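You operate a simulated robot arm through the tools that you are given. There is no shell and no other tool. Be economical: measure what you need, move in short steps, check, and stop when the job is done.

The job below is to be done with a simulated two-armed robot. You get a single attempt, and the scene is never put back.

Task
On the far end of the grey table, fold the blue cloth in half, so that its two long edges meet.

The check looks at the end state, three seconds after you hand in, the way a careful person would. Anything else that was tipped, shoved, dropped, spilled or broken makes it a failure. Flat cloth is picked up by pressing the open fingertips on it (5 to 10 N) and closing them slowly along it; thin cloth reads only 2 to 8 mm in the jaws.

Robot
Two 7-joint arms with two-finger parallel grippers on one trunk, on a base that drives. Base frame: it is fixed to the floor where the robot stands at the start and does not move with it; the origin is under the middle of the robot, x ahead of it, y to its left, z up; the surface under the hand at the start is at about z = 0.75. Units: m, degrees, N and s.
The left shoulder is at the start at [0.07, 0.163, 1.045], the right one opposite. With the tool pointing down near the work surface each hand reaches from about 0.4 to 0.88 m from the robot's upright axis, wherever it stands, measured 20 degrees to its own side. Places, roughly: far end of the grey table [0.7, 0, 0.8]. Payload 3.43 kg a hand.
The tool frame of a hand sits at the grasp point between the pads (the TCP): z along the fingers, y along the line on which they close. The tips reach 0.034 m beyond it. The gripper opens to 0.128 m. The fingers are 0.024 m wide and 0.012 m thick; the gripper's body (0.048 by 0.13 m) begins 0.096 m behind the TCP.
Orientation is that of the tool frame in the base frame, as [roll, pitch, yaw] about the fixed x, y, z axes, in that order (R = Rz(yaw) Ry(pitch) Rx(roll)). With the fingers straight down and closing along the base's y, the tool's x points along the base's -x, its y along +y and its z along -z.

Tools
- The arms move only by the tool drive_tool. It takes "left_steps", "right_steps" or both (then of equal length, played together; a hand with none holds still); each is a list of rows, each a list of 7 numbers: the shift along the tool's x, y, z in units of 25 mm (1.0 is 25 mm), then the turn, a rotation vector about the tool's x, y, z in units of 4 degrees (1.0 is 4 degrees), then the finger opening in m, from 0 to 0.128. In form: [[dx, dy, dz, wx, wy, wz, fingers], ...]. A call has 1 to 10 rows; each row shifts and turns the commanded pose from where the row before left it, along the tool's axes as they then stand. A call with a number of a shift or a turn outside -1 to 1 is refused whole. Each row takes 0.2 s and may step no farther than 0.05 m and 8.6 degrees from the row before; otherwise, or with a gripper value out of range, the whole call is refused. Where a pose cannot be reached the arm comes as near as it can. A force on the tool above 40 N (or 10 N above the force at the start of the call, whichever is more), or a blocked arm, ends the call early, and 0.2 s more pass. Each finger travels about 0.153 m/s and halts on what it meets, pressing with about 38 N; the grip force reading is that of the motor and also rises with nothing between the fingers. The clock runs only during rows and for 0.2 s after the last one: add rows that do not move to give the fingers time. It gives the time, the measured TCP pose, the force on the tool (base axes), the opening and the grip force at its end, in the units of the frame above (readings bear some noise), with the torque about the TCP (base axes, N m) and any sound that the robot's microphone picked up.
- Cameras (640 x 400 px; columns grow to the right, rows downward): "scene" is now at [0.1268, 0.0081, 1.2531]; the picture's right is [0.10, -0.99, -0.00], its down [-0.75, -0.08, -0.66] and it looks along [0.65, 0.07, -0.76] (base axes); focal length 261 px, centre (320, 200). "left" rides on the left gripper at [0.076, 0.011, -0.16] in its tool frame; the picture's right is [-0.15, 0.99, 0.00], its down [-0.88, -0.13, -0.46] and it looks along [-0.45, -0.07, 0.89] (tool axes); focal length 234 px, centre (320, 200). "right" rides on the right gripper at [0.076, -0.011, -0.16] in its tool frame; the picture's right is [0.15, 0.99, 0.00], its down [-0.88, 0.13, -0.46] and it looks along [-0.45, 0.07, 0.89] (tool axes); focal length 234 px, centre (320, 200). There is no depth. A picture from a camera that has moved, and an enlarged one, comes with that camera's place and axes in the base frame and with its lens.
- camera(camera): a new picture of that camera. The clock stands still meanwhile.
- slide_trunk(by): slides the trunk up (or, below 0, down) by that many m; the arms and the scene camera ride with it, the base frame stays. It gives what a move gives, with no picture.
- steer(legs): drives the robot by 1 to 6 legs, each [ahead, left, turn to the left] in m, m and degrees, along the robot's own axes; the way and the turn of a leg run together, so that a leg with both is an arc; at most 1.5 m and 180 degrees a leg. The arms and the cameras ride along, it lands a little off, and it stops where it bumps. It gives what a move gives.
- pan_tilt(pan, tilt): turns the head with the scene camera to pan (to the left, within 86 degrees either way) and tilt (down, from -29 to 69), counted from straight ahead of the robot. It gives what a move gives.
- zoom(camera, box): a new picture of the part [left, top, right, bottom] of that camera's present view, enlarged. The clock stands still meanwhile.
- hand_in(): hands the job in; it is judged then, once.

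Go step by step. Nothing tells you exact positions but the pictures and the camera data: compare them with the known pose of the tool, close in by small moves and look again before you grip or let go. The budget is 120 turns and 100 pictures, counting those below and the enlarged ones. Unless the task says otherwise, let go and move clear before handing in, and close with one line.

The tools are called after "Request:" as name(argument=value, ...) on one line, values as JSON. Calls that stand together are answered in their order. drive_tool: Moves the arms, as the interface text tells. Its arguments: {"type":"object","properties":{"left_steps":{"type":"array","items":{"type":"array","items":{"type":"number"}}},"right_steps":{"type":"array","items":{"type":"array","items":{"type":"number"}}}},"required":[]} The other tools are called the same way: slide_trunk (by) slides the trunk up or down; steer (legs) drives the base; pan_tilt (pan, tilt) turns the head that bears the scene camera; camera (camera) takes a picture; zoom (camera, box) takes an enlarged picture of a part of a camera's view; hand_in () hands the job in.

At the start:

```text
clock: 0.0
left_tcp_pos: [0.5518, 0.1523, 0.9284]
left_orientation: [180.0, 0.0, 180.0]
left_contact_force: [0.2, 1.1, -0.5]
left_moment: [-0.03, -0.01, -0.03]
left_opening: 0.1279
left_finger_force: 0.1
right_tcp_pos: [0.438, -0.2818, 0.9292]
right_orientation: [180.0, 0.0, -180.0]
right_contact_force: [0.5, 0.2, 0.3]
right_moment: [-0.02, 0.04, 0.0]
right_opening: 0.1281
right_finger_force: 0.1
trunk travel left (down, up): [-0.525, 0.415]
robot x, y, heading: [-0.0007, 0.0024, -0.2]
head pan, tilt: [5.9, 49.1]
```

scene: 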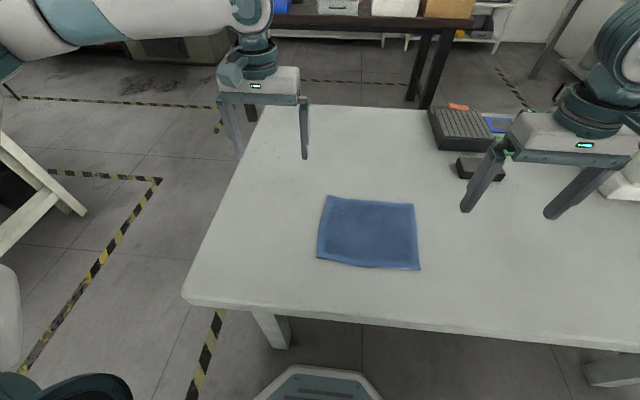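
right: 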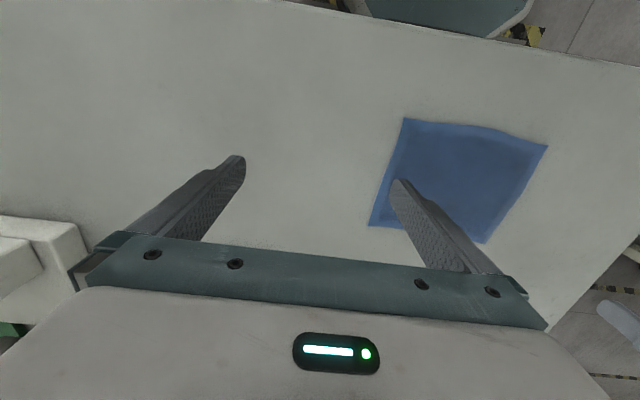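
left: 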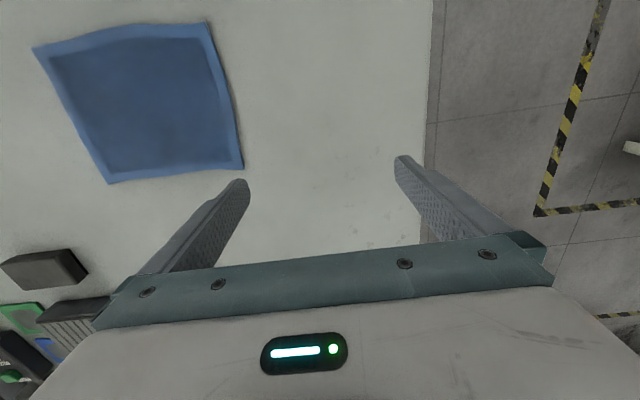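

The blue cloth lies at about x 0.39–0.57 and y −0.17 to 0.04, so its long edges run along y. I'll back the robot off and centre it on the cloth, so I can fold the far edge over towards me with both hands.

Request:
steer(legs=[[-0.18, 0, 0], [0, -0.065, 0]])

Request:
pan_tilt(pan=0, tilt=42)

Request:
camera(camera="scene")

```text
clock: 2.1
left_tcp_pos: [0.3738, 0.0842, 0.9272]
left_orientation: [179.9, 0.0, 179.8]
left_contact_force: [-0.4, -0.2, -0.3]
left_moment: [0.04, 0.0, 0.01]
left_opening: 0.128
left_finger_force: 0.0
right_tcp_pos: [0.2578, -0.3503, 0.929]
right_orientation: [179.8, 0.0, 179.7]
right_contact_force: [-0.3, 0.6, 0.8]
right_moment: [0.03, 0.01, 0.01]
right_opening: 0.128
right_finger_force: 0.0
trunk travel left (down, up): [-0.525, 0.415]
robot x, y, heading: [-0.181, -0.0646, -0.5]
head pan, tilt: [5.9, 49.1]
```

```text
clock: 2.8
left_tcp_pos: [0.371, 0.0852, 0.9259]
left_orientation: [-179.9, 0.0, 179.8]
left_contact_force: [0.3, 0.1, 0.1]
left_moment: [0.02, -0.02, 0.0]
left_opening: 0.1279
left_finger_force: 0.0
right_tcp_pos: [0.2581, -0.3484, 0.9301]
right_orientation: [180.0, -0.1, 179.7]
right_contact_force: [-0.5, -0.8, -0.6]
right_moment: [-0.02, 0.02, 0.0]
right_opening: 0.1281
right_finger_force: 0.0
trunk travel left (down, up): [-0.525, 0.415]
robot x, y, heading: [-0.1783, -0.0635, -0.3]
head pan, tilt: [0.0, 42.0]
```

```text
96 pictures are left
camera scene: at [-0.0461, -0.0655, 1.263], right [0.0, -1.0, 0.0], down [-0.67, 0.0, -0.74], along [0.74, 0.0, -0.67], focal length 261 px, centre (320, 200)
```

scene: 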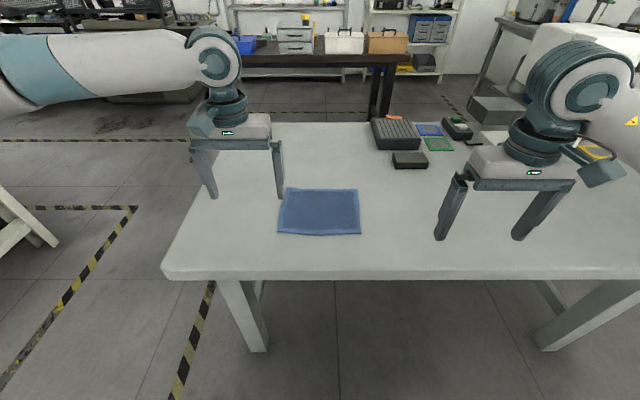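

The robot has moved back and sits centred on the cloth. I'll zoom in to locate the corners precisely.

Request:
zoom(camera="scene", box=[256, 170, 384, 250])

Request:
camera(camera="left")

```text
5.00 times, centred on (320, 210) of scene
camera zoom: at [-0.0461, -0.0655, 1.263], right [0.0, -1.0, 0.0], down [-0.67, 0.0, -0.74], along [0.74, 0.0, -0.67], focal length 1305 px, centre (320, 150)
```

zoom: 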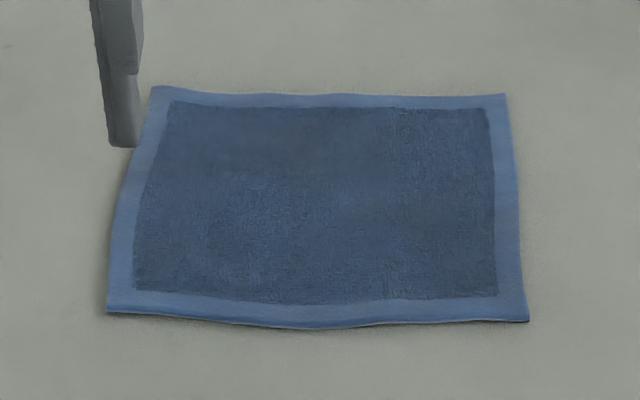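

```text
94 pictures are left
camera left: at [0.2961, 0.0954, 1.0866], right [0.15, 0.99, 0.0], down [0.88, -0.13, 0.46], along [0.45, -0.07, -0.89], focal length 234 px, centre (320, 200)
```

left: 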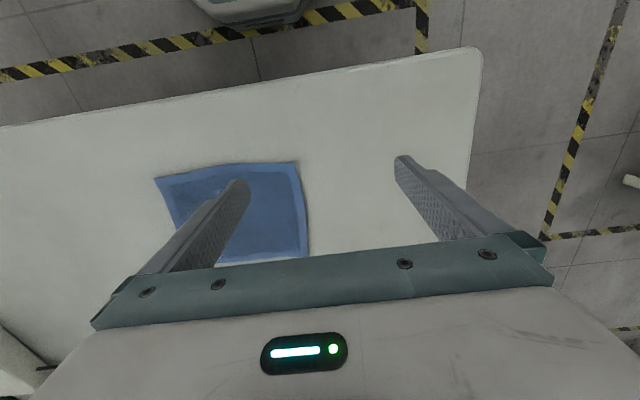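

The far edge runs from (0.58, 0.04) to (0.572, −0.18), and the near edge lies at x≈0.39. I'll bring both hands above the far corners with narrowed fingers.

Request:
drive_tool(left_steps=[[-0.8, -0.31, 0, 0, 0, 0, 0.04], [-0.8, -0.31, 0, 0, 0, 0, 0.04], [-0.8, -0.31, 0, 0, 0, 0, 0.04], [-0.8, -0.31, 0, 0, 0, 0, 0.04], [-0.8, -0.31, 0, 0, 0, 0, 0.04], [-0.8, -0.31, 0, 0, 0, 0, 0.04], [-0.8, -0.31, 0, 0, 0, 0, 0.04], [-0.8, -0.31, 0, 0, 0, 0, 0.04], [-0.8, -0.31, 0, 0, 0, 0, 0.04], [-0.8, -0.31, 0, 0, 0, 0, 0.04]], right_steps=[[-1, 0.8, 0, 0, 0, 0, 0.04], [-1, 0.8, 0, 0, 0, 0, 0.04], [-1, 0.8, 0, 0, 0, 0, 0.04], [-1, 0.8, 0, 0, 0, 0, 0.04], [-1, 0.8, 0, 0, 0, 0, 0.04], [-1, 0.8, 0, 0, 0, 0, 0.04], [-1, 0.8, 0, 0, 0, 0, 0.04], [-1, 0.8, 0, 0, 0, 0, 0.04], [-1, 0.8, 0, 0, 0, 0, 0.04], [-1, 0.8, 0, 0, 0, 0, 0.04]])

Request:
drive_tool(left_steps=[[0, 0, 0.5, 0, 0, 0, 0.04], [0, 0, 1, 0, 0, 0, 0.04], [0, 0, 1, 0, 0, 0, 0.04], [0, 0, 0.5, 0, 0, 0, 0.04], [0, 0, 0, 0, 0, 0, 0.04]], right_steps=[[-0.8, 0, 0.5, 0, 0, 0, 0.04], [-0.8, 0, 1, 0, 0, 0, 0.04], [-0.7, 0, 1, 0, 0, 0, 0.04], [-0.2, 0, 0.5, 0, 0, 0, 0.04], [0, 0, 0, 0, 0, 0, 0.04]])

Request:
camera(camera="scene")

Request:
camera(camera="left")

Request:
camera(camera="right")

```text
clock: 5.0
left_tcp_pos: [0.5747, 0.0078, 0.9249]
left_orientation: [-180.0, -0.1, 179.9]
left_contact_force: [0.2, 0.3, 0.0]
left_moment: [0.05, 0.01, -0.01]
left_opening: 0.04
left_finger_force: 0.0
right_tcp_pos: [0.5113, -0.152, 0.9303]
right_orientation: [-180.0, -0.1, 179.9]
right_contact_force: [0.2, -0.5, -0.1]
right_moment: [0.0, -0.01, 0.01]
right_opening: 0.0402
right_finger_force: 0.0
trunk travel left (down, up): [-0.525, 0.415]
robot x, y, heading: [-0.1783, -0.0667, -0.2]
head pan, tilt: [0.0, 42.0]
```

```text
clock: 6.2
left_tcp_pos: [0.5747, 0.005, 0.8513]
left_orientation: [179.9, 0.0, 179.8]
left_contact_force: [-0.5, -0.1, 0.0]
left_moment: [0.0, -0.01, 0.02]
left_opening: 0.04
left_finger_force: 0.0
right_tcp_pos: [0.5731, -0.1498, 0.8559]
right_orientation: [-180.0, 0.0, 179.7]
right_contact_force: [-0.1, -0.3, -0.3]
right_moment: [0.02, 0.02, -0.01]
right_opening: 0.04
right_finger_force: 0.0
trunk travel left (down, up): [-0.525, 0.415]
robot x, y, heading: [-0.177, -0.0677, -0.3]
head pan, tilt: [0.0, 42.0]
```

```text
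93 pictures are left
camera scene: at [-0.0462, -0.0656, 1.2631], right [0.0, -1.0, 0.0], down [-0.67, 0.0, -0.74], along [0.74, 0.0, -0.67], focal length 261 px, centre (320, 200)
```

scene: 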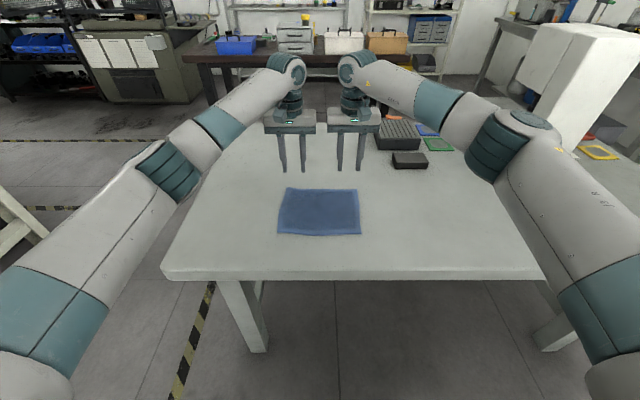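

```text
92 pictures are left
camera left: at [0.497, 0.0164, 1.0104], right [0.15, 0.99, 0.0], down [0.88, -0.13, 0.46], along [0.45, -0.07, -0.89], focal length 234 px, centre (320, 200)
```

left: 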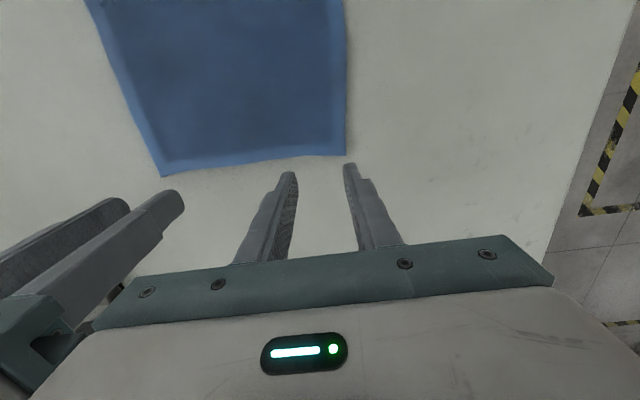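

```text
91 pictures are left
camera right: at [0.4975, -0.1616, 1.0149], right [-0.14, 0.99, 0.0], down [0.88, 0.13, 0.46], along [0.45, 0.07, -0.89], focal length 234 px, centre (320, 200)
```

right: 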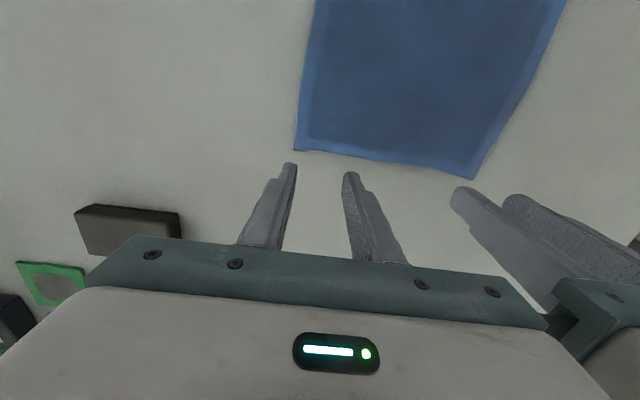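

Both fingertip pairs are lined up with the far edge near the corners. I'll lower the hands, correcting slightly inwards, until they are just above the cloth.

Request:
drive_tool(left_steps=[[0.08, 0.08, 0.8, 0, 0, 0, 0.04], [0, 0, 0.8, 0, 0, 0, 0.04], [0, 0, 0.5, 0, 0, 0, 0.04], [0, 0, 0.15, 0, 0, 0, 0.04], [0, 0, 0, 0, 0, 0, 0.04]], right_steps=[[0.16, 0.08, 0.8, 0, 0, 0, 0.04], [0, 0, 0.8, 0, 0, 0, 0.04], [0, 0, 0.5, 0, 0, 0, 0.04], [0, 0, 0.3, 0, 0, 0, 0.04], [0, 0, 0, 0, 0, 0, 0.04]])

Request:
camera(camera="left")

Request:
camera(camera="right")

```text
clock: 7.4
left_tcp_pos: [0.5716, 0.0102, 0.796]
left_orientation: [180.0, 0.1, 179.8]
left_contact_force: [-0.6, 0.2, 0.1]
left_moment: [0.01, 0.02, -0.01]
left_opening: 0.0399
left_finger_force: 0.1
right_tcp_pos: [0.5671, -0.148, 0.7933]
right_orientation: [-180.0, 0.1, 179.8]
right_contact_force: [-0.1, 0.1, -0.8]
right_moment: [0.02, 0.02, -0.01]
right_opening: 0.0399
right_finger_force: 0.0
trunk travel left (down, up): [-0.525, 0.415]
robot x, y, heading: [-0.1788, -0.0659, -0.3]
head pan, tilt: [0.0, 42.0]
```

```text
90 pictures are left
camera left: at [0.4942, 0.0194, 0.9552], right [0.15, 0.99, 0.0], down [0.88, -0.13, 0.46], along [0.45, -0.07, -0.89], focal length 234 px, centre (320, 200)
```

left: 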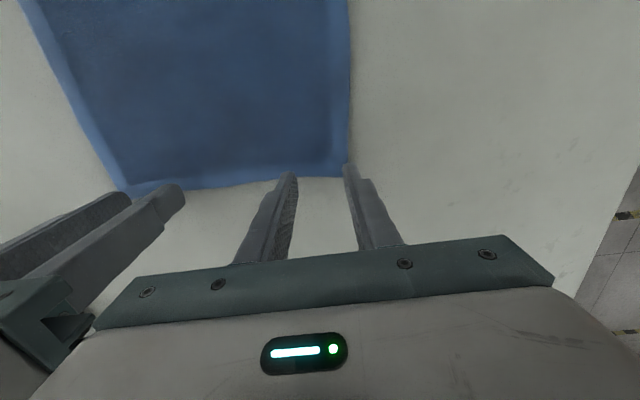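

```text
89 pictures are left
camera right: at [0.4915, -0.1594, 0.9534], right [-0.14, 0.99, 0.0], down [0.88, 0.13, 0.46], along [0.45, 0.07, -0.89], focal length 234 px, centre (320, 200)
```

right: 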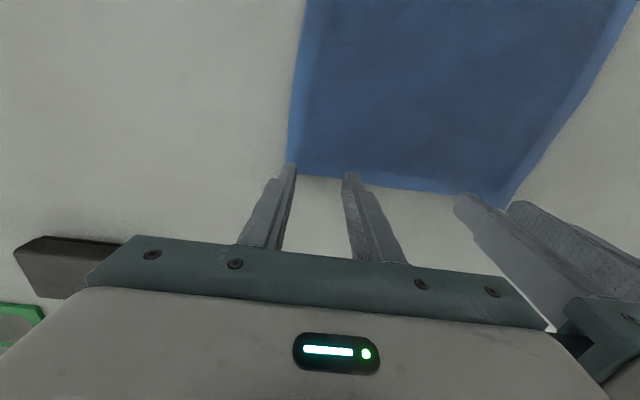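

The tips are about 10 mm above the cloth, and their front parts cover its edge. I'll shift slightly further onto the cloth and descend gently until I feel contact.

Request:
drive_tool(left_steps=[[0.12, -0.15, 0.16, 0, 0, 0, 0.04], [0, 0, 0.1, 0, 0, 0, 0.04], [0, 0, 0.08, 0, 0, 0, 0.04], [0, 0, 0, 0, 0, 0, 0.04]], right_steps=[[0.08, 0, 0.1, 0, 0, 0, 0.04], [0, 0, 0.1, 0, 0, 0, 0.04], [0, 0, 0.04, 0, 0, 0, 0.04], [0, 0, 0, 0, 0, 0, 0.04]])

```text
clock: 8.4
left_tcp_pos: [0.5668, 0.0055, 0.7886]
left_orientation: [180.0, -0.1, 179.8]
left_contact_force: [-0.3, -0.5, 3.6]
left_moment: [0.03, -0.03, 0.02]
left_opening: 0.0398
left_finger_force: 0.0
right_tcp_pos: [0.5651, -0.1475, 0.7881]
right_orientation: [179.9, 0.0, 179.9]
right_contact_force: [0.3, -0.2, 1.4]
right_moment: [-0.01, -0.03, 0.02]
right_opening: 0.0398
right_finger_force: 0.1
trunk travel left (down, up): [-0.525, 0.415]
robot x, y, heading: [-0.1772, -0.0649, -0.2]
head pan, tilt: [0.0, 42.0]
```

Both hands have light contact with the cloth at TCP z ≈ 0.788. I'll press down a little more.

Request:
drive_tool(left_steps=[[0, 0, 0.06, 0, 0, 0, 0.04], [0, 0, 0, 0, 0, 0, 0.04]], right_steps=[[0, 0, 0.1, 0, 0, 0, 0.04], [0, 0, 0, 0, 0, 0, 0.04]])

```text
clock: 9.0
left_tcp_pos: [0.5657, 0.0049, 0.7878]
left_orientation: [180.0, 0.1, 179.8]
left_contact_force: [1.2, 0.0, 6.8]
left_moment: [0.03, 0.07, 0.0]
left_opening: 0.0401
left_finger_force: 0.1
right_tcp_pos: [0.564, -0.1487, 0.7868]
right_orientation: [-180.0, 0.1, 179.8]
right_contact_force: [2.1, -1.2, 7.0]
right_moment: [0.01, 0.0, 0.02]
right_opening: 0.0398
right_finger_force: 0.0
trunk travel left (down, up): [-0.525, 0.415]
robot x, y, heading: [-0.1824, -0.0663, -0.6]
head pan, tilt: [0.0, 42.0]
```

Each hand presses at about 7 N. Now I'll close the fingers slowly along the edge.

Request:
drive_tool(left_steps=[[0, 0, 0, 0, 0, 0, 0.036], [0, 0, 0, 0, 0, 0, 0.032], [0, 0, 0, 0, 0, 0, 0.028], [0, 0, 0, 0, 0, 0, 0.024], [0, 0, 0, 0, 0, 0, 0.02], [0, 0, 0, 0, 0, 0, 0.016], [0, 0, 0, 0, 0, 0, 0.012], [0, 0, 0, 0, 0, 0, 0.008], [0, 0, 0, 0, 0, 0, 0.004], [0, 0, 0, 0, 0, 0, 0]], right_steps=[[0, 0, 0, 0, 0, 0, 0.036], [0, 0, 0, 0, 0, 0, 0.032], [0, 0, 0, 0, 0, 0, 0.028], [0, 0, 0, 0, 0, 0, 0.024], [0, 0, 0, 0, 0, 0, 0.02], [0, 0, 0, 0, 0, 0, 0.016], [0, 0, 0, 0, 0, 0, 0.012], [0, 0, 0, 0, 0, 0, 0.008], [0, 0, 0, 0, 0, 0, 0.004], [0, 0, 0, 0, 0, 0, 0]])

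Request:
camera(camera="left")

Request:
camera(camera="right")

```text
clock: 11.2
left_tcp_pos: [0.5668, 0.0055, 0.7869]
left_orientation: [180.0, 0.2, 179.7]
left_contact_force: [-0.3, -6.7, 6.8]
left_moment: [-0.21, 0.09, 0.04]
left_opening: 0.0032
left_finger_force: 37.8
right_tcp_pos: [0.5636, -0.1467, 0.7859]
right_orientation: [180.0, 0.2, 179.8]
right_contact_force: [-0.6, 7.4, 8.5]
right_moment: [0.3, 0.03, -0.02]
right_opening: 0.0033
right_finger_force: 37.9
trunk travel left (down, up): [-0.525, 0.415]
robot x, y, heading: [-0.1795, -0.0655, -0.1]
head pan, tilt: [0.0, 42.0]
```

```text
88 pictures are left
camera left: at [0.4894, 0.0149, 0.9469], right [0.15, 0.99, 0.0], down [0.88, -0.13, 0.46], along [0.45, -0.07, -0.89], focal length 234 px, centre (320, 200)
```

left: 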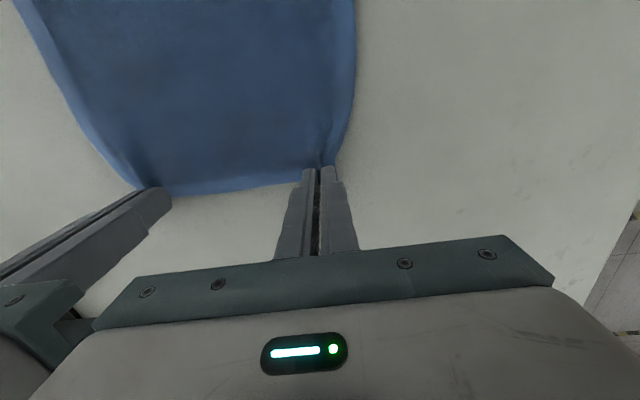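

```text
87 pictures are left
camera right: at [0.4879, -0.1588, 0.9466], right [-0.14, 0.99, 0.0], down [0.88, 0.13, 0.46], along [0.45, 0.07, -0.89], focal length 234 px, centre (320, 200)
```

right: 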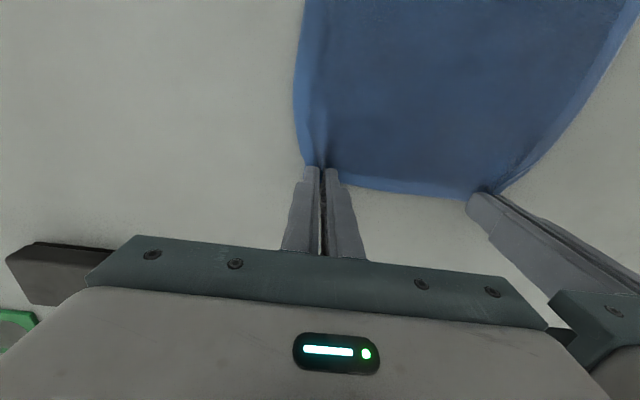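

Both corners are pinched at about 3 mm. I'll lift the edge along an arc toward me, tilting the hands forward as I go, and check halfway.

Request:
drive_tool(left_steps=[[0.1, 0, -0.49, 0, -0.625, 0, 0], [0.16, 0, -0.48, 0, -0.625, 0, 0], [0.21, 0, -0.47, 0, -0.625, 0, 0], [0.27, 0, -0.46, 0, -0.625, 0, 0], [0.32, 0, -0.43, 0, -0.625, 0, 0], [0.37, 0, -0.4, 0, -0.625, 0, 0], [0.41, 0, -0.37, 0, -0.625, 0, 0], [0.45, 0, -0.34, 0, -0.625, 0, 0], [0.48, 0, -0.3, 0, -0.625, 0, 0], [0.51, 0, -0.24, 0, -0.625, 0, 0]], right_steps=[[0.1, 0, -0.49, 0, -0.625, 0, 0], [0.16, 0, -0.48, 0, -0.625, 0, 0], [0.21, 0, -0.47, 0, -0.625, 0, 0], [0.27, 0, -0.46, 0, -0.625, 0, 0], [0.32, 0, -0.43, 0, -0.625, 0, 0], [0.37, 0, -0.4, 0, -0.625, 0, 0], [0.41, 0, -0.37, 0, -0.625, 0, 0], [0.45, 0, -0.34, 0, -0.625, 0, 0], [0.48, 0, -0.3, 0, -0.625, 0, 0], [0.51, 0, -0.24, 0, -0.625, 0, 0]])

Request:
camera(camera="scene")

Request:
zoom(camera="scene", box=[224, 120, 416, 240])

```text
clock: 13.4
left_tcp_pos: [0.4702, 0.0052, 0.8627]
left_orientation: [-180.0, 25.1, 179.8]
left_contact_force: [-0.3, -8.5, 0.1]
left_moment: [-0.28, 0.0, -0.07]
left_opening: 0.0032
left_finger_force: 37.9
right_tcp_pos: [0.4666, -0.148, 0.8645]
right_orientation: [179.9, 25.1, 179.8]
right_contact_force: [-0.7, 8.0, -0.6]
right_moment: [0.31, 0.02, 0.06]
right_opening: 0.0032
right_finger_force: 37.8
trunk travel left (down, up): [-0.525, 0.415]
robot x, y, heading: [-0.1802, -0.0641, -0.2]
head pan, tilt: [0.0, 42.0]
```

```text
86 pictures are left
camera scene: at [-0.0466, -0.0656, 1.2632], right [0.0, -1.0, 0.0], down [-0.67, 0.0, -0.74], along [0.74, 0.0, -0.67], focal length 261 px, centre (320, 200)
```

scene: 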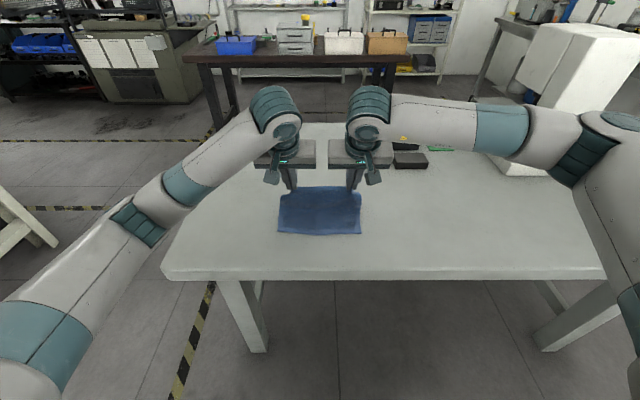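

```text
3.33 times, centred on (320, 180) of scene
camera zoom: at [-0.0466, -0.0656, 1.2632], right [0.0, -1.0, 0.0], down [-0.67, 0.0, -0.74], along [0.74, 0.0, -0.67], focal length 870 px, centre (320, 267)
```

zoom: 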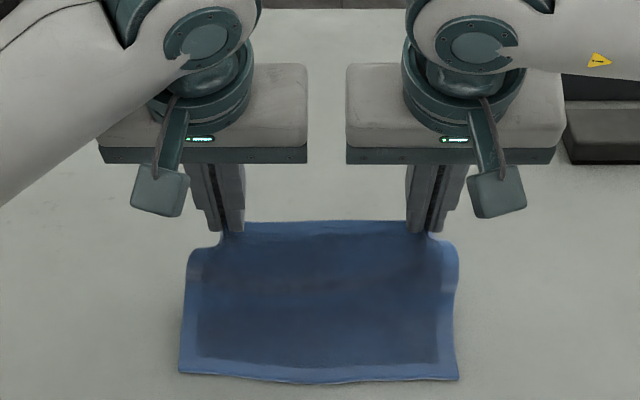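

Both corners are held and the near edge has not moved, though there is some tension between the hands. I'll finish the arc while easing the hands together by 3 mm each.

Request:
drive_tool(left_steps=[[0.52, -0.03, -0.2, 0, -0.625, 0, 0], [0.54, -0.03, -0.15, 0, -0.625, 0, 0], [0.54, -0.03, -0.1, 0, -0.625, 0, 0], [0.54, -0.03, -0.04, 0, -0.625, 0, 0], [0.54, 0, 0.01, 0, -0.625, 0, 0], [0.53, 0, 0.07, 0, -0.625, 0, 0], [0.5, 0, 0.12, 0, -0.625, 0, 0], [0.48, 0, 0.18, 0, -0.625, 0, 0]], right_steps=[[0.52, 0.03, -0.2, 0, -0.625, 0, 0], [0.54, 0.03, -0.15, 0, -0.625, 0, 0], [0.54, 0.03, -0.1, 0, -0.625, 0, 0], [0.54, 0.03, -0.04, 0, -0.625, 0, 0], [0.54, 0, 0.01, 0, -0.625, 0, 0], [0.53, 0, 0.07, 0, -0.625, 0, 0], [0.5, 0, 0.12, 0, -0.625, 0, 0], [0.48, 0, 0.18, 0, -0.625, 0, 0]])

Request:
zoom(camera="scene", box=[192, 120, 448, 280])

Request:
camera(camera="left")

```text
clock: 15.2
left_tcp_pos: [0.3841, 0.0027, 0.809]
left_orientation: [180.0, 45.0, 179.8]
left_contact_force: [1.1, -0.4, 0.6]
left_moment: [0.02, 0.02, -0.04]
left_opening: 0.0031
left_finger_force: 37.7
right_tcp_pos: [0.3842, -0.1446, 0.8102]
right_orientation: [180.0, 45.0, 179.7]
right_contact_force: [-0.7, 1.1, -0.2]
right_moment: [0.05, 0.0, 0.01]
right_opening: 0.0031
right_finger_force: 37.4
trunk travel left (down, up): [-0.525, 0.415]
robot x, y, heading: [-0.1789, -0.0668, -0.2]
head pan, tilt: [0.0, 42.0]
```

```text
2.50 times, centred on (320, 200) of scene
camera zoom: at [-0.0461, -0.0655, 1.2632], right [0.0, -1.0, 0.0], down [-0.67, 0.0, -0.74], along [0.74, 0.0, -0.67], focal length 653 px, centre (320, 200)
```

zoom: 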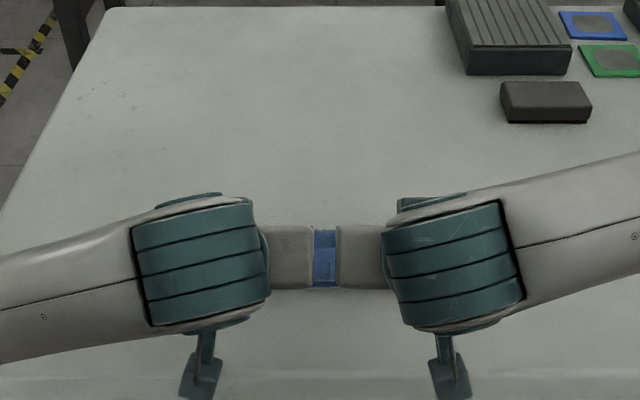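

```text
83 pictures are left
camera left: at [0.2177, 0.0128, 0.8682], right [0.11, 0.99, 0.1], down [0.3, -0.13, 0.95], along [0.95, -0.07, -0.31], focal length 234 px, centre (320, 200)
```

left: 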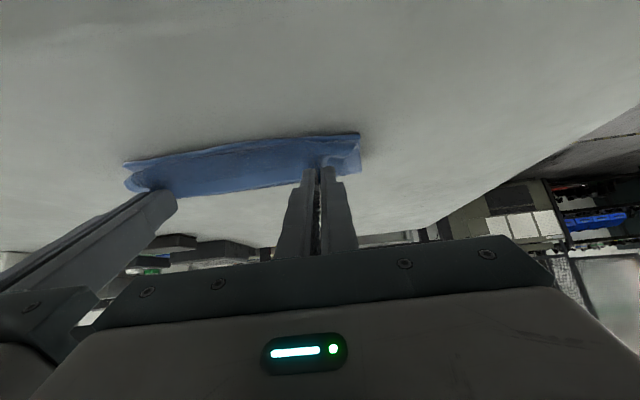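

The near edge is still at x≈0.391, and the held edge sits just above it. I'll lower it the rest of the way.

Request:
drive_tool(left_steps=[[0.45, 0, 0.22, 0, -0.625, 0, 0], [0.35, 0, 0.22, 0, -0.625, 0, 0], [0, 0, 0, 0, 0, 0, 0]], right_steps=[[0.45, 0, 0.22, 0, -0.625, 0, 0], [0.35, 0, 0.22, 0, -0.625, 0, 0], [0, 0, 0, 0, 0, 0, 0]])

Request:
zoom(camera="left", box=[100, 80, 420, 280])

Request:
zoom(camera="right", box=[220, 80, 540, 280])

```text
clock: 16.0
left_tcp_pos: [0.3784, 0.0035, 0.7883]
left_orientation: [-180.0, 50.1, 179.9]
left_contact_force: [1.3, -0.1, 6.2]
left_moment: [-0.01, -0.13, -0.02]
left_opening: 0.0031
left_finger_force: 37.6
right_tcp_pos: [0.377, -0.1448, 0.7892]
right_orientation: [180.0, 50.2, 179.7]
right_contact_force: [1.4, -1.2, 7.1]
right_moment: [-0.03, -0.15, -0.01]
right_opening: 0.0033
right_finger_force: 38.5
trunk travel left (down, up): [-0.525, 0.415]
robot x, y, heading: [-0.1778, -0.0657, -0.1]
head pan, tilt: [0.0, 42.0]
```

```text
2.00 times, centred on (260, 180) of left
camera zoom: at [0.2072, 0.0126, 0.8332], right [0.1, 0.99, 0.11], down [0.21, -0.13, 0.97], along [0.97, -0.07, -0.22], focal length 468 px, centre (440, 240)
```

zoom: 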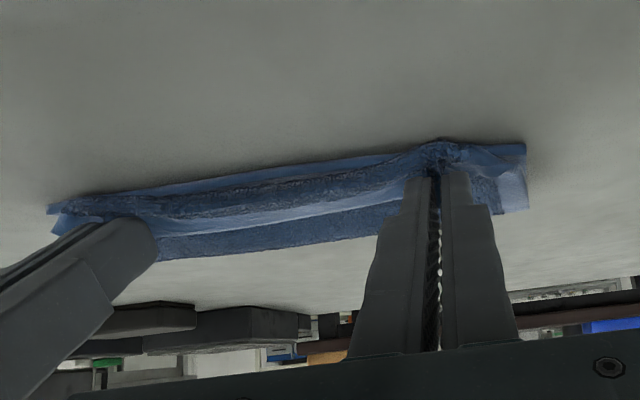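

```text
2.00 times, centred on (380, 180) of right
camera zoom: at [0.2072, -0.1544, 0.8331], right [-0.09, 0.99, -0.11], down [0.21, 0.13, 0.97], along [0.97, 0.06, -0.22], focal length 468 px, centre (200, 240)
```

zoom: 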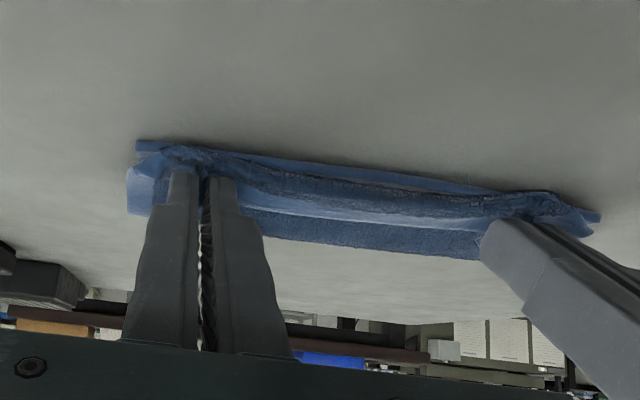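

The edge is down on the near edge, but the 15–20 mm strip in the jaws still stands up. I'll tilt the hands another 20° about the tips to lay it over further before I release.

Request:
drive_tool(left_steps=[[0.05, 0, -0.08, 0, -1, 0, 0], [0.07, 0, -0.02, 0, -1, 0, 0], [0.07, 0, 0, 0, -1, 0, 0], [0.08, 0, 0.01, 0, -1, 0, 0], [0.08, 0, 0.02, 0, -1, 0, 0], [0, 0, 0, 0, 0, 0, 0]], right_steps=[[0.05, 0, -0.08, 0, -1, 0, 0], [0.07, 0, -0.02, 0, -1, 0, 0], [0.07, 0, 0, 0, -1, 0, 0], [0.08, 0, 0.01, 0, -1, 0, 0], [0.08, 0, 0.02, 0, -1, 0, 0], [0, 0, 0, 0, 0, 0, 0]])

Request:
zoom(camera="left", box=[100, 80, 420, 280])

Request:
camera(camera="scene")

```text
clock: 17.4
left_tcp_pos: [0.3719, 0.0021, 0.7819]
left_orientation: [179.8, 70.2, 179.6]
left_contact_force: [-1.4, -1.5, 4.0]
left_moment: [0.0, -0.07, -0.03]
left_opening: 0.003
left_finger_force: 37.4
right_tcp_pos: [0.3717, -0.1448, 0.7826]
right_orientation: [179.9, 70.1, 179.7]
right_contact_force: [0.1, 1.1, 4.0]
right_moment: [0.02, -0.07, 0.07]
right_opening: 0.0031
right_finger_force: 38.0
trunk travel left (down, up): [-0.525, 0.415]
robot x, y, heading: [-0.1795, -0.0655, -0.3]
head pan, tilt: [0.0, 42.0]
```

```text
2.00 times, centred on (260, 180) of left
camera zoom: at [0.1959, 0.0124, 0.7651], right [0.05, 0.99, 0.14], down [-0.13, -0.13, 0.98], along [0.99, -0.07, 0.12], focal length 468 px, centre (440, 240)
```

zoom: 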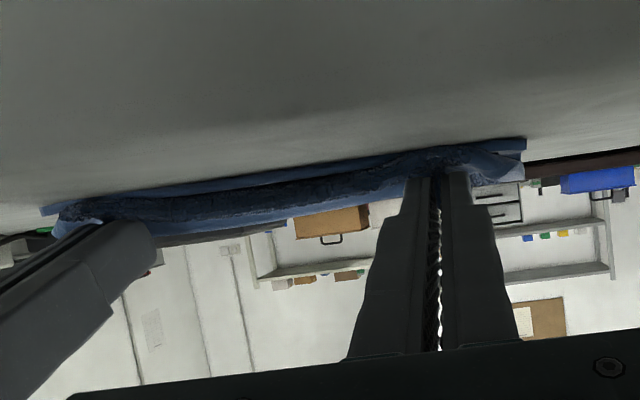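

```text
79 pictures are left
camera scene: at [-0.0469, -0.0659, 1.2632], right [0.0, -1.0, 0.0], down [-0.67, 0.0, -0.74], along [0.74, 0.0, -0.67], focal length 261 px, centre (320, 200)
```

scene: 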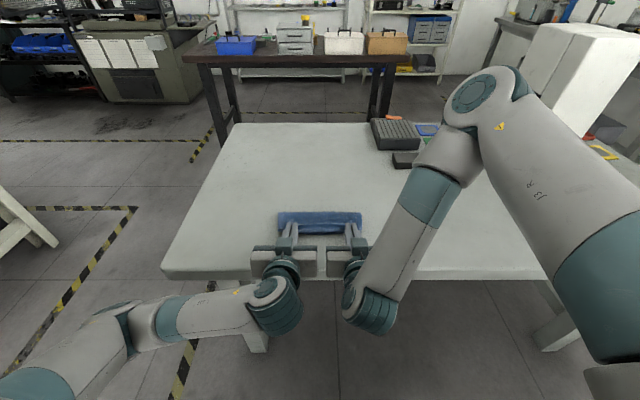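

The hands now point almost level and the head camera can see the cloth. I'll take a closer look before releasing.

Request:
zoom(camera="scene", box=[256, 180, 384, 260])

```text
5.00 times, centred on (320, 220) of scene
camera zoom: at [-0.0469, -0.0659, 1.2632], right [0.0, -1.0, 0.0], down [-0.67, 0.0, -0.74], along [0.74, 0.0, -0.67], focal length 1305 px, centre (320, 100)
```

zoom: 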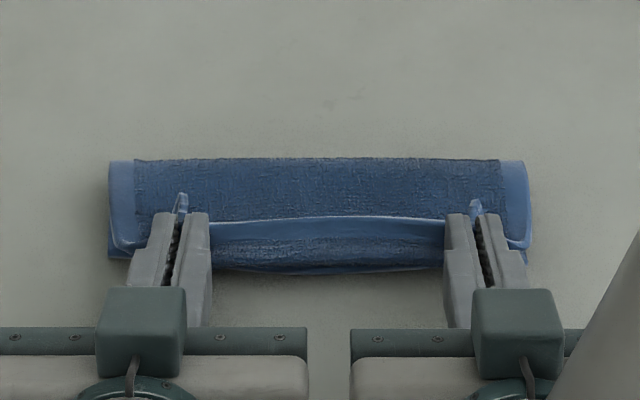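

The fold line has rolled slightly toward me because the held strip stands up. I'll ease the edge about 10 mm away from me so it doesn't overshoot when it flops over, then open the fingers and look.

Request:
drive_tool(left_steps=[[-0.07, 0, 0.19, 0, 0, 0, 0], [-0.07, 0, 0.19, 0, 0, 0, 0], [0, 0, 0, 0, 0, 0, 0.01], [0, 0, 0, 0, 0, 0, 0.02], [0, 0, 0, 0, 0, 0, 0.03], [0, 0, 0, 0, 0, 0, 0.036], [0, 0, 0, 0, 0, 0, 0.036]], right_steps=[[-0.07, 0, 0.19, 0, 0, 0, 0], [-0.07, 0, 0.19, 0, 0, 0, 0], [0, 0, 0, 0, 0, 0, 0.01], [0, 0, 0, 0, 0, 0, 0.02], [0, 0, 0, 0, 0, 0, 0.03], [0, 0, 0, 0, 0, 0, 0.036], [0, 0, 0, 0, 0, 0, 0.036]])

Request:
zoom(camera="scene", box=[256, 180, 384, 260])

```text
clock: 19.0
left_tcp_pos: [0.3839, 0.0024, 0.7829]
left_orientation: [180.0, 70.0, 179.8]
left_contact_force: [-1.0, 0.6, 3.5]
left_moment: [-0.02, -0.08, -0.01]
left_opening: 0.0346
left_finger_force: 0.1
right_tcp_pos: [0.3801, -0.1435, 0.782]
right_orientation: [180.0, 70.0, 179.8]
right_contact_force: [-0.5, -1.3, 3.7]
right_moment: [-0.02, -0.07, -0.02]
right_opening: 0.0337
right_finger_force: 0.0
trunk travel left (down, up): [-0.525, 0.415]
robot x, y, heading: [-0.1786, -0.065, -0.5]
head pan, tilt: [0.0, 42.0]
```

```text
5.00 times, centred on (320, 220) of scene
camera zoom: at [-0.0468, -0.0655, 1.2632], right [0.0, -1.0, 0.0], down [-0.67, 0.0, -0.74], along [0.74, 0.0, -0.67], focal length 1305 px, centre (320, 100)
```

zoom: 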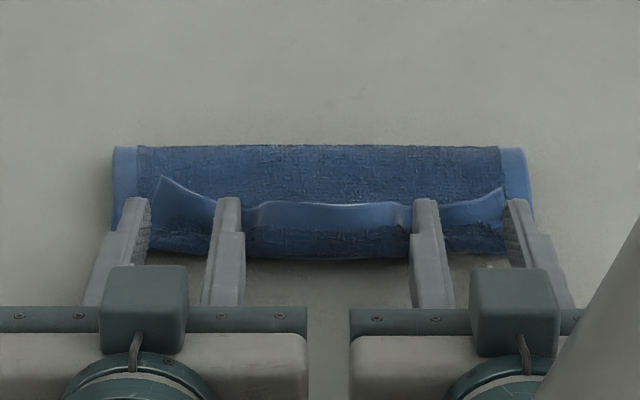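

The fingers are open and the flap is still partly standing. I'll lift slightly, withdraw backward and see how it settles.

Request:
drive_tool(left_steps=[[-0.2, 0, -0.07, 0, 0, 0, 0.036], [0, 0, -0.5, 0, 0, 0, 0.036], [0, 0, -0.7, 0, 0, 0, 0.036], [-0.3, 0, -0.9, 0, 0, 0, 0.036], [-0.5, 0, -0.9, 0, 0, 0, 0.036], [0, 0, 0, 0, 0, 0, 0.036]], right_steps=[[-0.2, 0, -0.07, 0, 0, 0, 0.036], [0, 0, -0.5, 0, 0, 0, 0.036], [0, 0, -0.7, 0, 0, 0, 0.036], [-0.3, 0, -0.9, 0, 0, 0, 0.036], [-0.5, 0, -0.9, 0, 0, 0, 0.036], [0, 0, 0, 0, 0, 0, 0.036]])

Request:
zoom(camera="scene", box=[256, 180, 384, 260])

Request:
camera(camera="left")

```text
clock: 20.4
left_tcp_pos: [0.3287, -0.0045, 0.8255]
left_orientation: [179.9, 70.0, 179.8]
left_contact_force: [-1.1, 15.6, -1.0]
left_moment: [-0.65, -0.22, -2.1]
left_opening: 0.036
left_finger_force: 0.0
left hand out of reach, approached as far as the arm can: row 5
right_tcp_pos: [0.3305, -0.1344, 0.8209]
right_orientation: [-179.7, 70.0, 179.9]
right_contact_force: [0.7, -16.2, 0.7]
right_moment: [0.9, 0.22, 2.12]
right_opening: 0.036
right_finger_force: 0.0
right hand out of reach, approached as far as the arm can: row 5
trunk travel left (down, up): [-0.525, 0.415]
robot x, y, heading: [-0.1771, -0.067, -0.1]
head pan, tilt: [0.0, 42.0]
```

```text
5.00 times, centred on (320, 220) of scene
camera zoom: at [-0.0463, -0.0656, 1.2631], right [0.0, -1.0, 0.0], down [-0.67, 0.0, -0.74], along [0.74, 0.0, -0.67], focal length 1305 px, centre (320, 100)
```

zoom: 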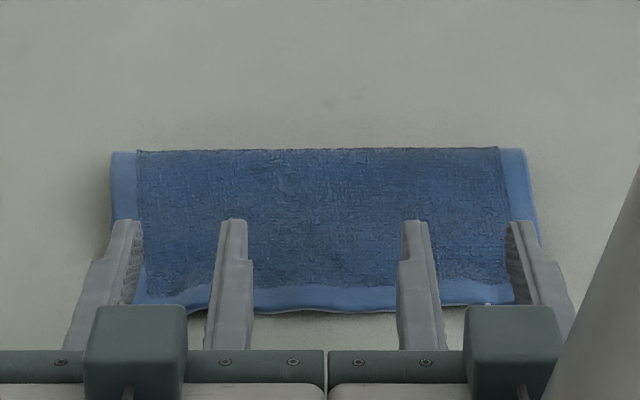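

```text
75 pictures are left
camera left: at [0.1518, 0.006, 0.8082], right [0.05, 0.99, 0.14], down [-0.13, -0.13, 0.98], along [0.99, -0.07, 0.12], focal length 234 px, centre (320, 200)
```

left: 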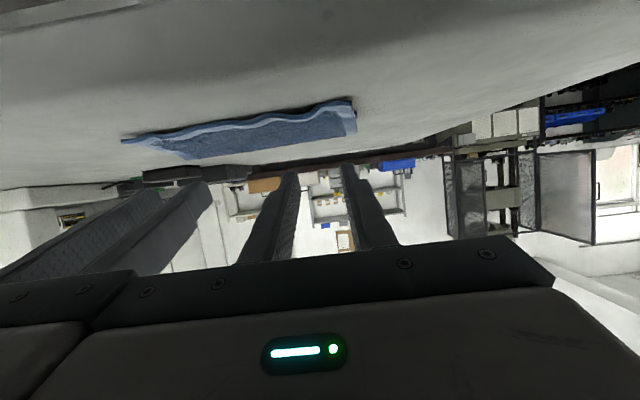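

The flap has fallen over by itself and the edges now nearly meet, but the two gripper bodies are touching. I'll separate the hands sideways and raise them out of the view.

Request:
drive_tool(left_steps=[[0, 0.8, 0, 0, 0, 0, 0.036], [-0.2, 0.9, 0, 0, 0, 0, 0.036], [-0.7, 0.9, 0, 0, 0, 0, 0.036], [-0.8, 0.9, 0, 0, 0, 0, 0.036], [-0.8, 0.9, 0, 0, 0, 0, 0.036], [-0.8, 0.9, 0, 0, 0, 0, 0.036], [-0.8, 0.9, 0, 0, 0, 0, 0.036]], right_steps=[[0, -0.8, 0, 0, 0, 0, 0.036], [-0.2, -0.9, 0, 0, 0, 0, 0.036], [-0.7, -0.9, 0, 0, 0, 0, 0.036], [-0.8, -0.9, 0, 0, 0, 0, 0.036], [-0.8, -0.9, 0, 0, 0, 0, 0.036], [-0.8, -0.9, 0, 0, 0, 0, 0.036], [-0.8, -0.9, 0, 0, 0, 0, 0.036]])

Request:
zoom(camera="scene", box=[256, 180, 384, 260])

Request:
camera(camera="scene")

```text
clock: 22.0
left_tcp_pos: [0.4145, 0.127, 0.8963]
left_orientation: [180.0, 70.0, 179.7]
left_contact_force: [0.1, 0.1, 0.5]
left_moment: [0.0, 0.01, -0.02]
left_opening: 0.036
left_finger_force: 0.0
left hand out of reach, approached as far as the arm can: row 1, 2, 3, 4, 5, 6
right_tcp_pos: [0.4126, -0.2447, 0.9103]
right_orientation: [-179.7, 69.7, 179.8]
right_contact_force: [-1.0, 0.0, -0.6]
right_moment: [-0.01, -0.02, -0.01]
right_opening: 0.0357
right_finger_force: 0.2
right hand out of reach, approached as far as the arm can: row 1, 2, 3, 4, 5, 6, 7
trunk travel left (down, up): [-0.525, 0.415]
robot x, y, heading: [-0.18, -0.0656, -0.2]
head pan, tilt: [0.0, 42.0]
```

```text
5.00 times, centred on (320, 220) of scene
camera zoom: at [-0.047, -0.0662, 1.2631], right [0.0, -1.0, 0.0], down [-0.67, 0.0, -0.74], along [0.74, 0.0, -0.67], focal length 1305 px, centre (320, 100)
```

zoom: 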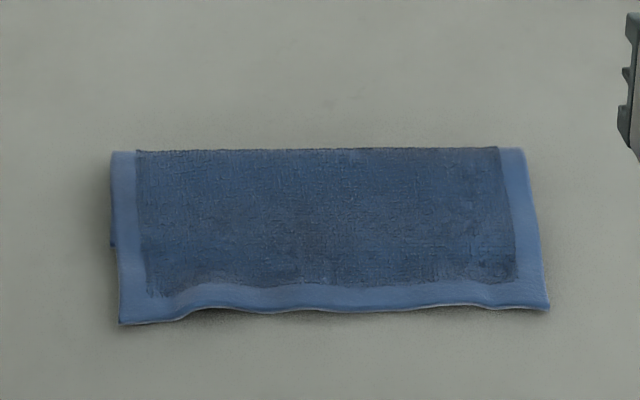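

```text
73 pictures are left
camera scene: at [-0.047, -0.0662, 1.2631], right [0.0, -1.0, 0.0], down [-0.67, 0.0, -0.74], along [0.74, 0.0, -0.67], focal length 261 px, centre (320, 200)
```

scene: 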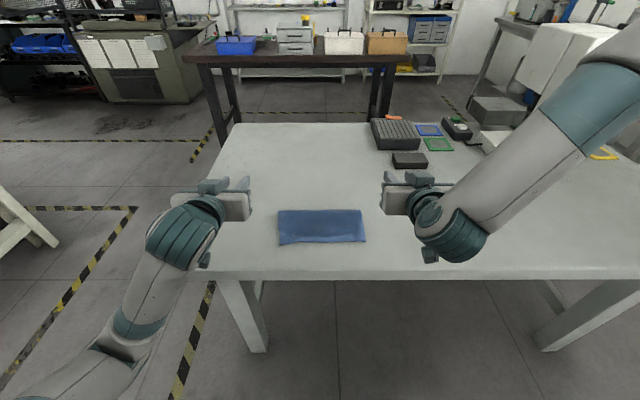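

The top layer overshot: its edge is at x≈0.355 while the bottom edge is at about 0.40. I'll turn the hands back to vertical so I can re-grip the overhanging top edge and move it back.

Request:
drive_tool(left_steps=[[0, 0, 0, 0, 1, 0, 0.04], [0, 0, 0, 0, 1, 0, 0.04], [0, 0, 0, 0, 1, 0, 0.04], [0, 0, 0, 0, 1, 0, 0.04], [0, 0, 0, 0, 1, 0, 0.04], [0, 0, 0, 0, 1, 0, 0.04], [0, 0, 0, 0, 1, 0, 0.04], [0, 0, 0, 0, 1, 0, 0.04], [0, 0, 0, 0, 1, 0, 0.04]], right_steps=[[0, 0, 0, 0, 1, 0, 0.04], [0, 0, 0, 0, 1, 0, 0.04], [0, 0, 0, 0, 1, 0, 0.04], [0, 0, 0, 0, 1, 0, 0.04], [0, 0, 0, 0, 1, 0, 0.04], [0, 0, 0, 0, 1, 0, 0.04], [0, 0, 0, 0, 1, 0, 0.04], [0, 0, 0, 0, 1, 0, 0.04], [0, 0, 0, 0, 1, 0, 0.04]])

Request:
drive_tool(left_steps=[[0, 0, 0, 0, 1, 0, 0.04], [0, 0, 0, 0, 1, 0, 0.04], [0, 0, 0, 0, 1, 0, 0.04], [0, 0, 0, 0, 1, 0, 0.04], [0, 0, 0, 0, 1, 0, 0.04], [0, 0, 0, 0, 1, 0, 0.04], [0, 0, 0, 0, 1, 0, 0.04], [0, 0, 0, 0, 1, 0, 0.04], [0, 0, 0, 0, 0, 0, 0.04]], right_steps=[[0, 0, 0, 0, 1, 0, 0.04], [0, 0, 0, 0, 1, 0, 0.04], [0, 0, 0, 0, 1, 0, 0.04], [0, 0, 0, 0, 1, 0, 0.04], [0, 0, 0, 0, 1, 0, 0.04], [0, 0, 0, 0, 1, 0, 0.04], [0, 0, 0, 0, 1, 0, 0.04], [0, 0, 0, 0, 1, 0, 0.04], [0, 0, 0, 0, 0, 0, 0.04]])

Request:
camera(camera="left")

Request:
camera(camera="right")

```text
clock: 24.0
left_tcp_pos: [0.4133, 0.1239, 0.8988]
left_orientation: [-180.0, 33.9, 179.8]
left_contact_force: [0.2, -0.8, -0.7]
left_moment: [0.01, 0.02, -0.02]
left_opening: 0.0399
left_finger_force: 0.0
right_tcp_pos: [0.4133, -0.2458, 0.909]
right_orientation: [179.9, 33.9, 179.7]
right_contact_force: [-0.3, 0.5, -0.1]
right_moment: [0.03, 0.03, -0.01]
right_opening: 0.04
right_finger_force: 0.1
trunk travel left (down, up): [-0.525, 0.415]
robot x, y, heading: [-0.1797, -0.0657, -0.4]
head pan, tilt: [0.0, 42.0]
```

```text
clock: 26.0
left_tcp_pos: [0.414, 0.1256, 0.8968]
left_orientation: [-180.0, 1.9, 179.8]
left_contact_force: [0.0, 1.3, -0.3]
left_moment: [-0.01, -0.02, 0.0]
left_opening: 0.0397
left_finger_force: 0.1
right_tcp_pos: [0.4136, -0.245, 0.9096]
right_orientation: [-180.0, 2.0, 179.9]
right_contact_force: [0.6, 0.6, 0.2]
right_moment: [-0.01, 0.0, 0.01]
right_opening: 0.0403
right_finger_force: 0.2
trunk travel left (down, up): [-0.525, 0.415]
robot x, y, heading: [-0.1805, -0.0673, -0.2]
head pan, tilt: [0.0, 42.0]
```

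```text
72 pictures are left
camera left: at [0.331, 0.1355, 1.0539], right [0.15, 0.99, 0.01], down [0.86, -0.13, 0.49], along [0.48, -0.07, -0.87], focal length 234 px, centre (320, 200)
```

left: 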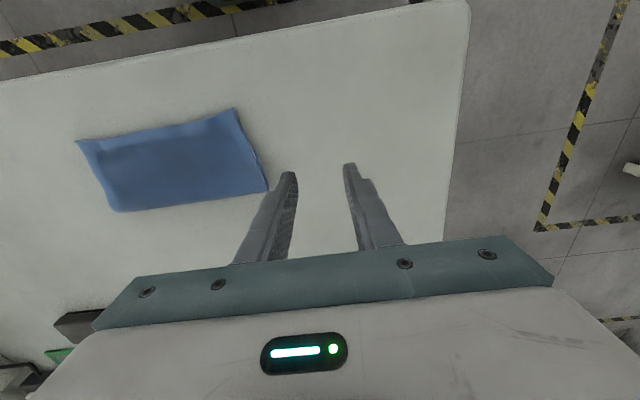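

```text
71 pictures are left
camera right: at [0.3322, -0.2553, 1.0673], right [-0.14, 0.99, 0.0], down [0.86, 0.13, 0.49], along [0.48, 0.07, -0.87], focal length 234 px, centre (320, 200)
```

right: 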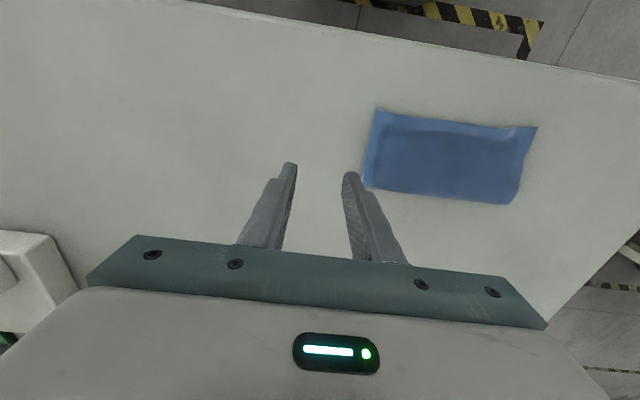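

The top edge corners are at (0.355, 0.03) and (0.364, −0.18). I'll position both hands just above that edge.

Request:
drive_tool(left_steps=[[0.28, -0.73, 0.3, 0, 0.5, 0, 0.04], [0.28, -0.73, 0.3, 0, 0, 0, 0.04], [0.28, -0.73, 0.3, 0, 0, 0, 0.04], [0.28, -0.73, 0.3, 0, 0, 0, 0.04], [0.28, -0.73, 0.3, 0, 0, 0, 0.04], [0.28, -0.73, 0.3, 0, 0, 0, 0.04], [0.28, -0.73, 0.3, 0, 0, 0, 0.04], [0, 0, 0.7, 0, 0, 0, 0.04], [0, 0, 0.6, 0, 0, 0, 0.04], [0, 0, 0, 0, 0, 0, 0.04]], right_steps=[[0.24, 0.55, 0.3, 0, 0.5, 0, 0.04], [0.24, 0.55, 0.3, 0, 0, 0, 0.04], [0.24, 0.55, 0.4, 0, 0, 0, 0.04], [0.24, 0.55, 0.4, 0, 0, 0, 0.04], [0.24, 0.55, 0.4, 0, 0, 0, 0.04], [0.24, 0.55, 0.4, 0, 0, 0, 0.04], [0.24, 0.55, 0.4, 0, 0, 0, 0.04], [0, 0, 0.7, 0, 0, 0, 0.04], [0, 0, 0.6, 0, 0, 0, 0.04], [0, 0, 0, 0, 0, 0, 0.04]])

Request:
camera(camera="left")

Request:
camera(camera="right")

```text
clock: 28.2
left_tcp_pos: [0.3639, -0.0021, 0.8108]
left_orientation: [180.0, -0.1, 179.7]
left_contact_force: [-0.7, -0.9, 0.5]
left_moment: [0.01, 0.0, -0.01]
left_opening: 0.04
left_finger_force: 0.0
right_tcp_pos: [0.3719, -0.1468, 0.8132]
right_orientation: [-180.0, 0.0, 179.8]
right_contact_force: [0.8, -0.2, -0.2]
right_moment: [0.01, 0.0, 0.0]
right_opening: 0.04
right_finger_force: 0.0
trunk travel left (down, up): [-0.525, 0.415]
robot x, y, heading: [-0.1809, -0.0678, -0.2]
head pan, tilt: [0.0, 42.0]
```

```text
70 pictures are left
camera left: at [0.2879, 0.0079, 0.9716], right [0.15, 0.99, 0.0], down [0.88, -0.13, 0.46], along [0.45, -0.07, -0.89], focal length 234 px, centre (320, 200)
```

left: 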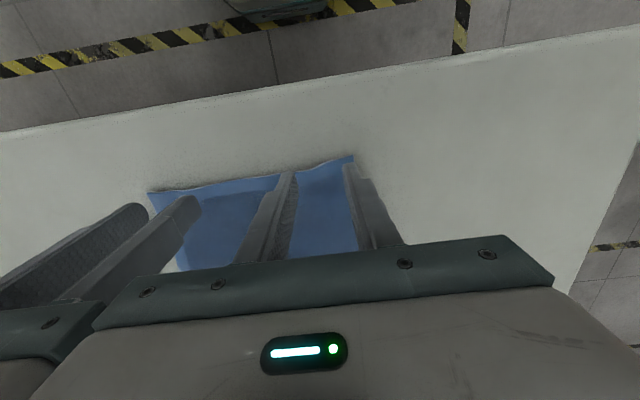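

```text
69 pictures are left
camera right: at [0.2971, -0.159, 0.9726], right [-0.14, 0.99, 0.0], down [0.88, 0.13, 0.46], along [0.45, 0.07, -0.89], focal length 234 px, centre (320, 200)
```

right: 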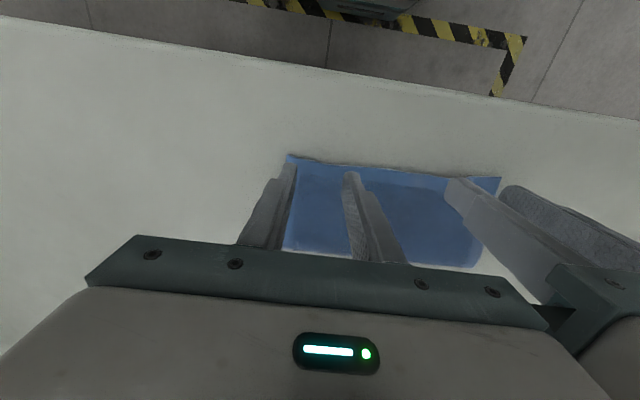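

The hands are aligned over the top edge. I'll lower them into light contact.

Request:
drive_tool(left_steps=[[0, 0, 0.4, 0, 0, 0, 0.04], [0, 0, 0.3, 0, 0, 0, 0.04], [0, 0, 0.16, 0, 0, 0, 0.04], [0, 0, 0.05, 0, 0, 0, 0.04], [0, 0, 0, 0, 0, 0, 0.04]], right_steps=[[0, 0, 0.4, 0, 0, 0, 0.04], [0, 0, 0.4, 0, 0, 0, 0.04], [0, 0, 0.16, 0, 0, 0, 0.04], [0, 0, 0.05, 0, 0, 0, 0.04], [0, 0, 0, 0, 0, 0, 0.04]])

```text
clock: 29.4
left_tcp_pos: [0.3633, -0.0014, 0.7886]
left_orientation: [-180.0, 0.1, 179.8]
left_contact_force: [-0.2, 0.4, 1.4]
left_moment: [0.02, 0.0, -0.01]
left_opening: 0.0398
left_finger_force: 0.1
right_tcp_pos: [0.3731, -0.1468, 0.7876]
right_orientation: [-179.9, 0.1, 179.9]
right_contact_force: [-0.2, -1.7, 6.3]
right_moment: [-0.02, -0.02, -0.01]
right_opening: 0.04
right_finger_force: 0.0
trunk travel left (down, up): [-0.525, 0.415]
robot x, y, heading: [-0.1788, -0.0668, -0.2]
head pan, tilt: [0.0, 42.0]
```

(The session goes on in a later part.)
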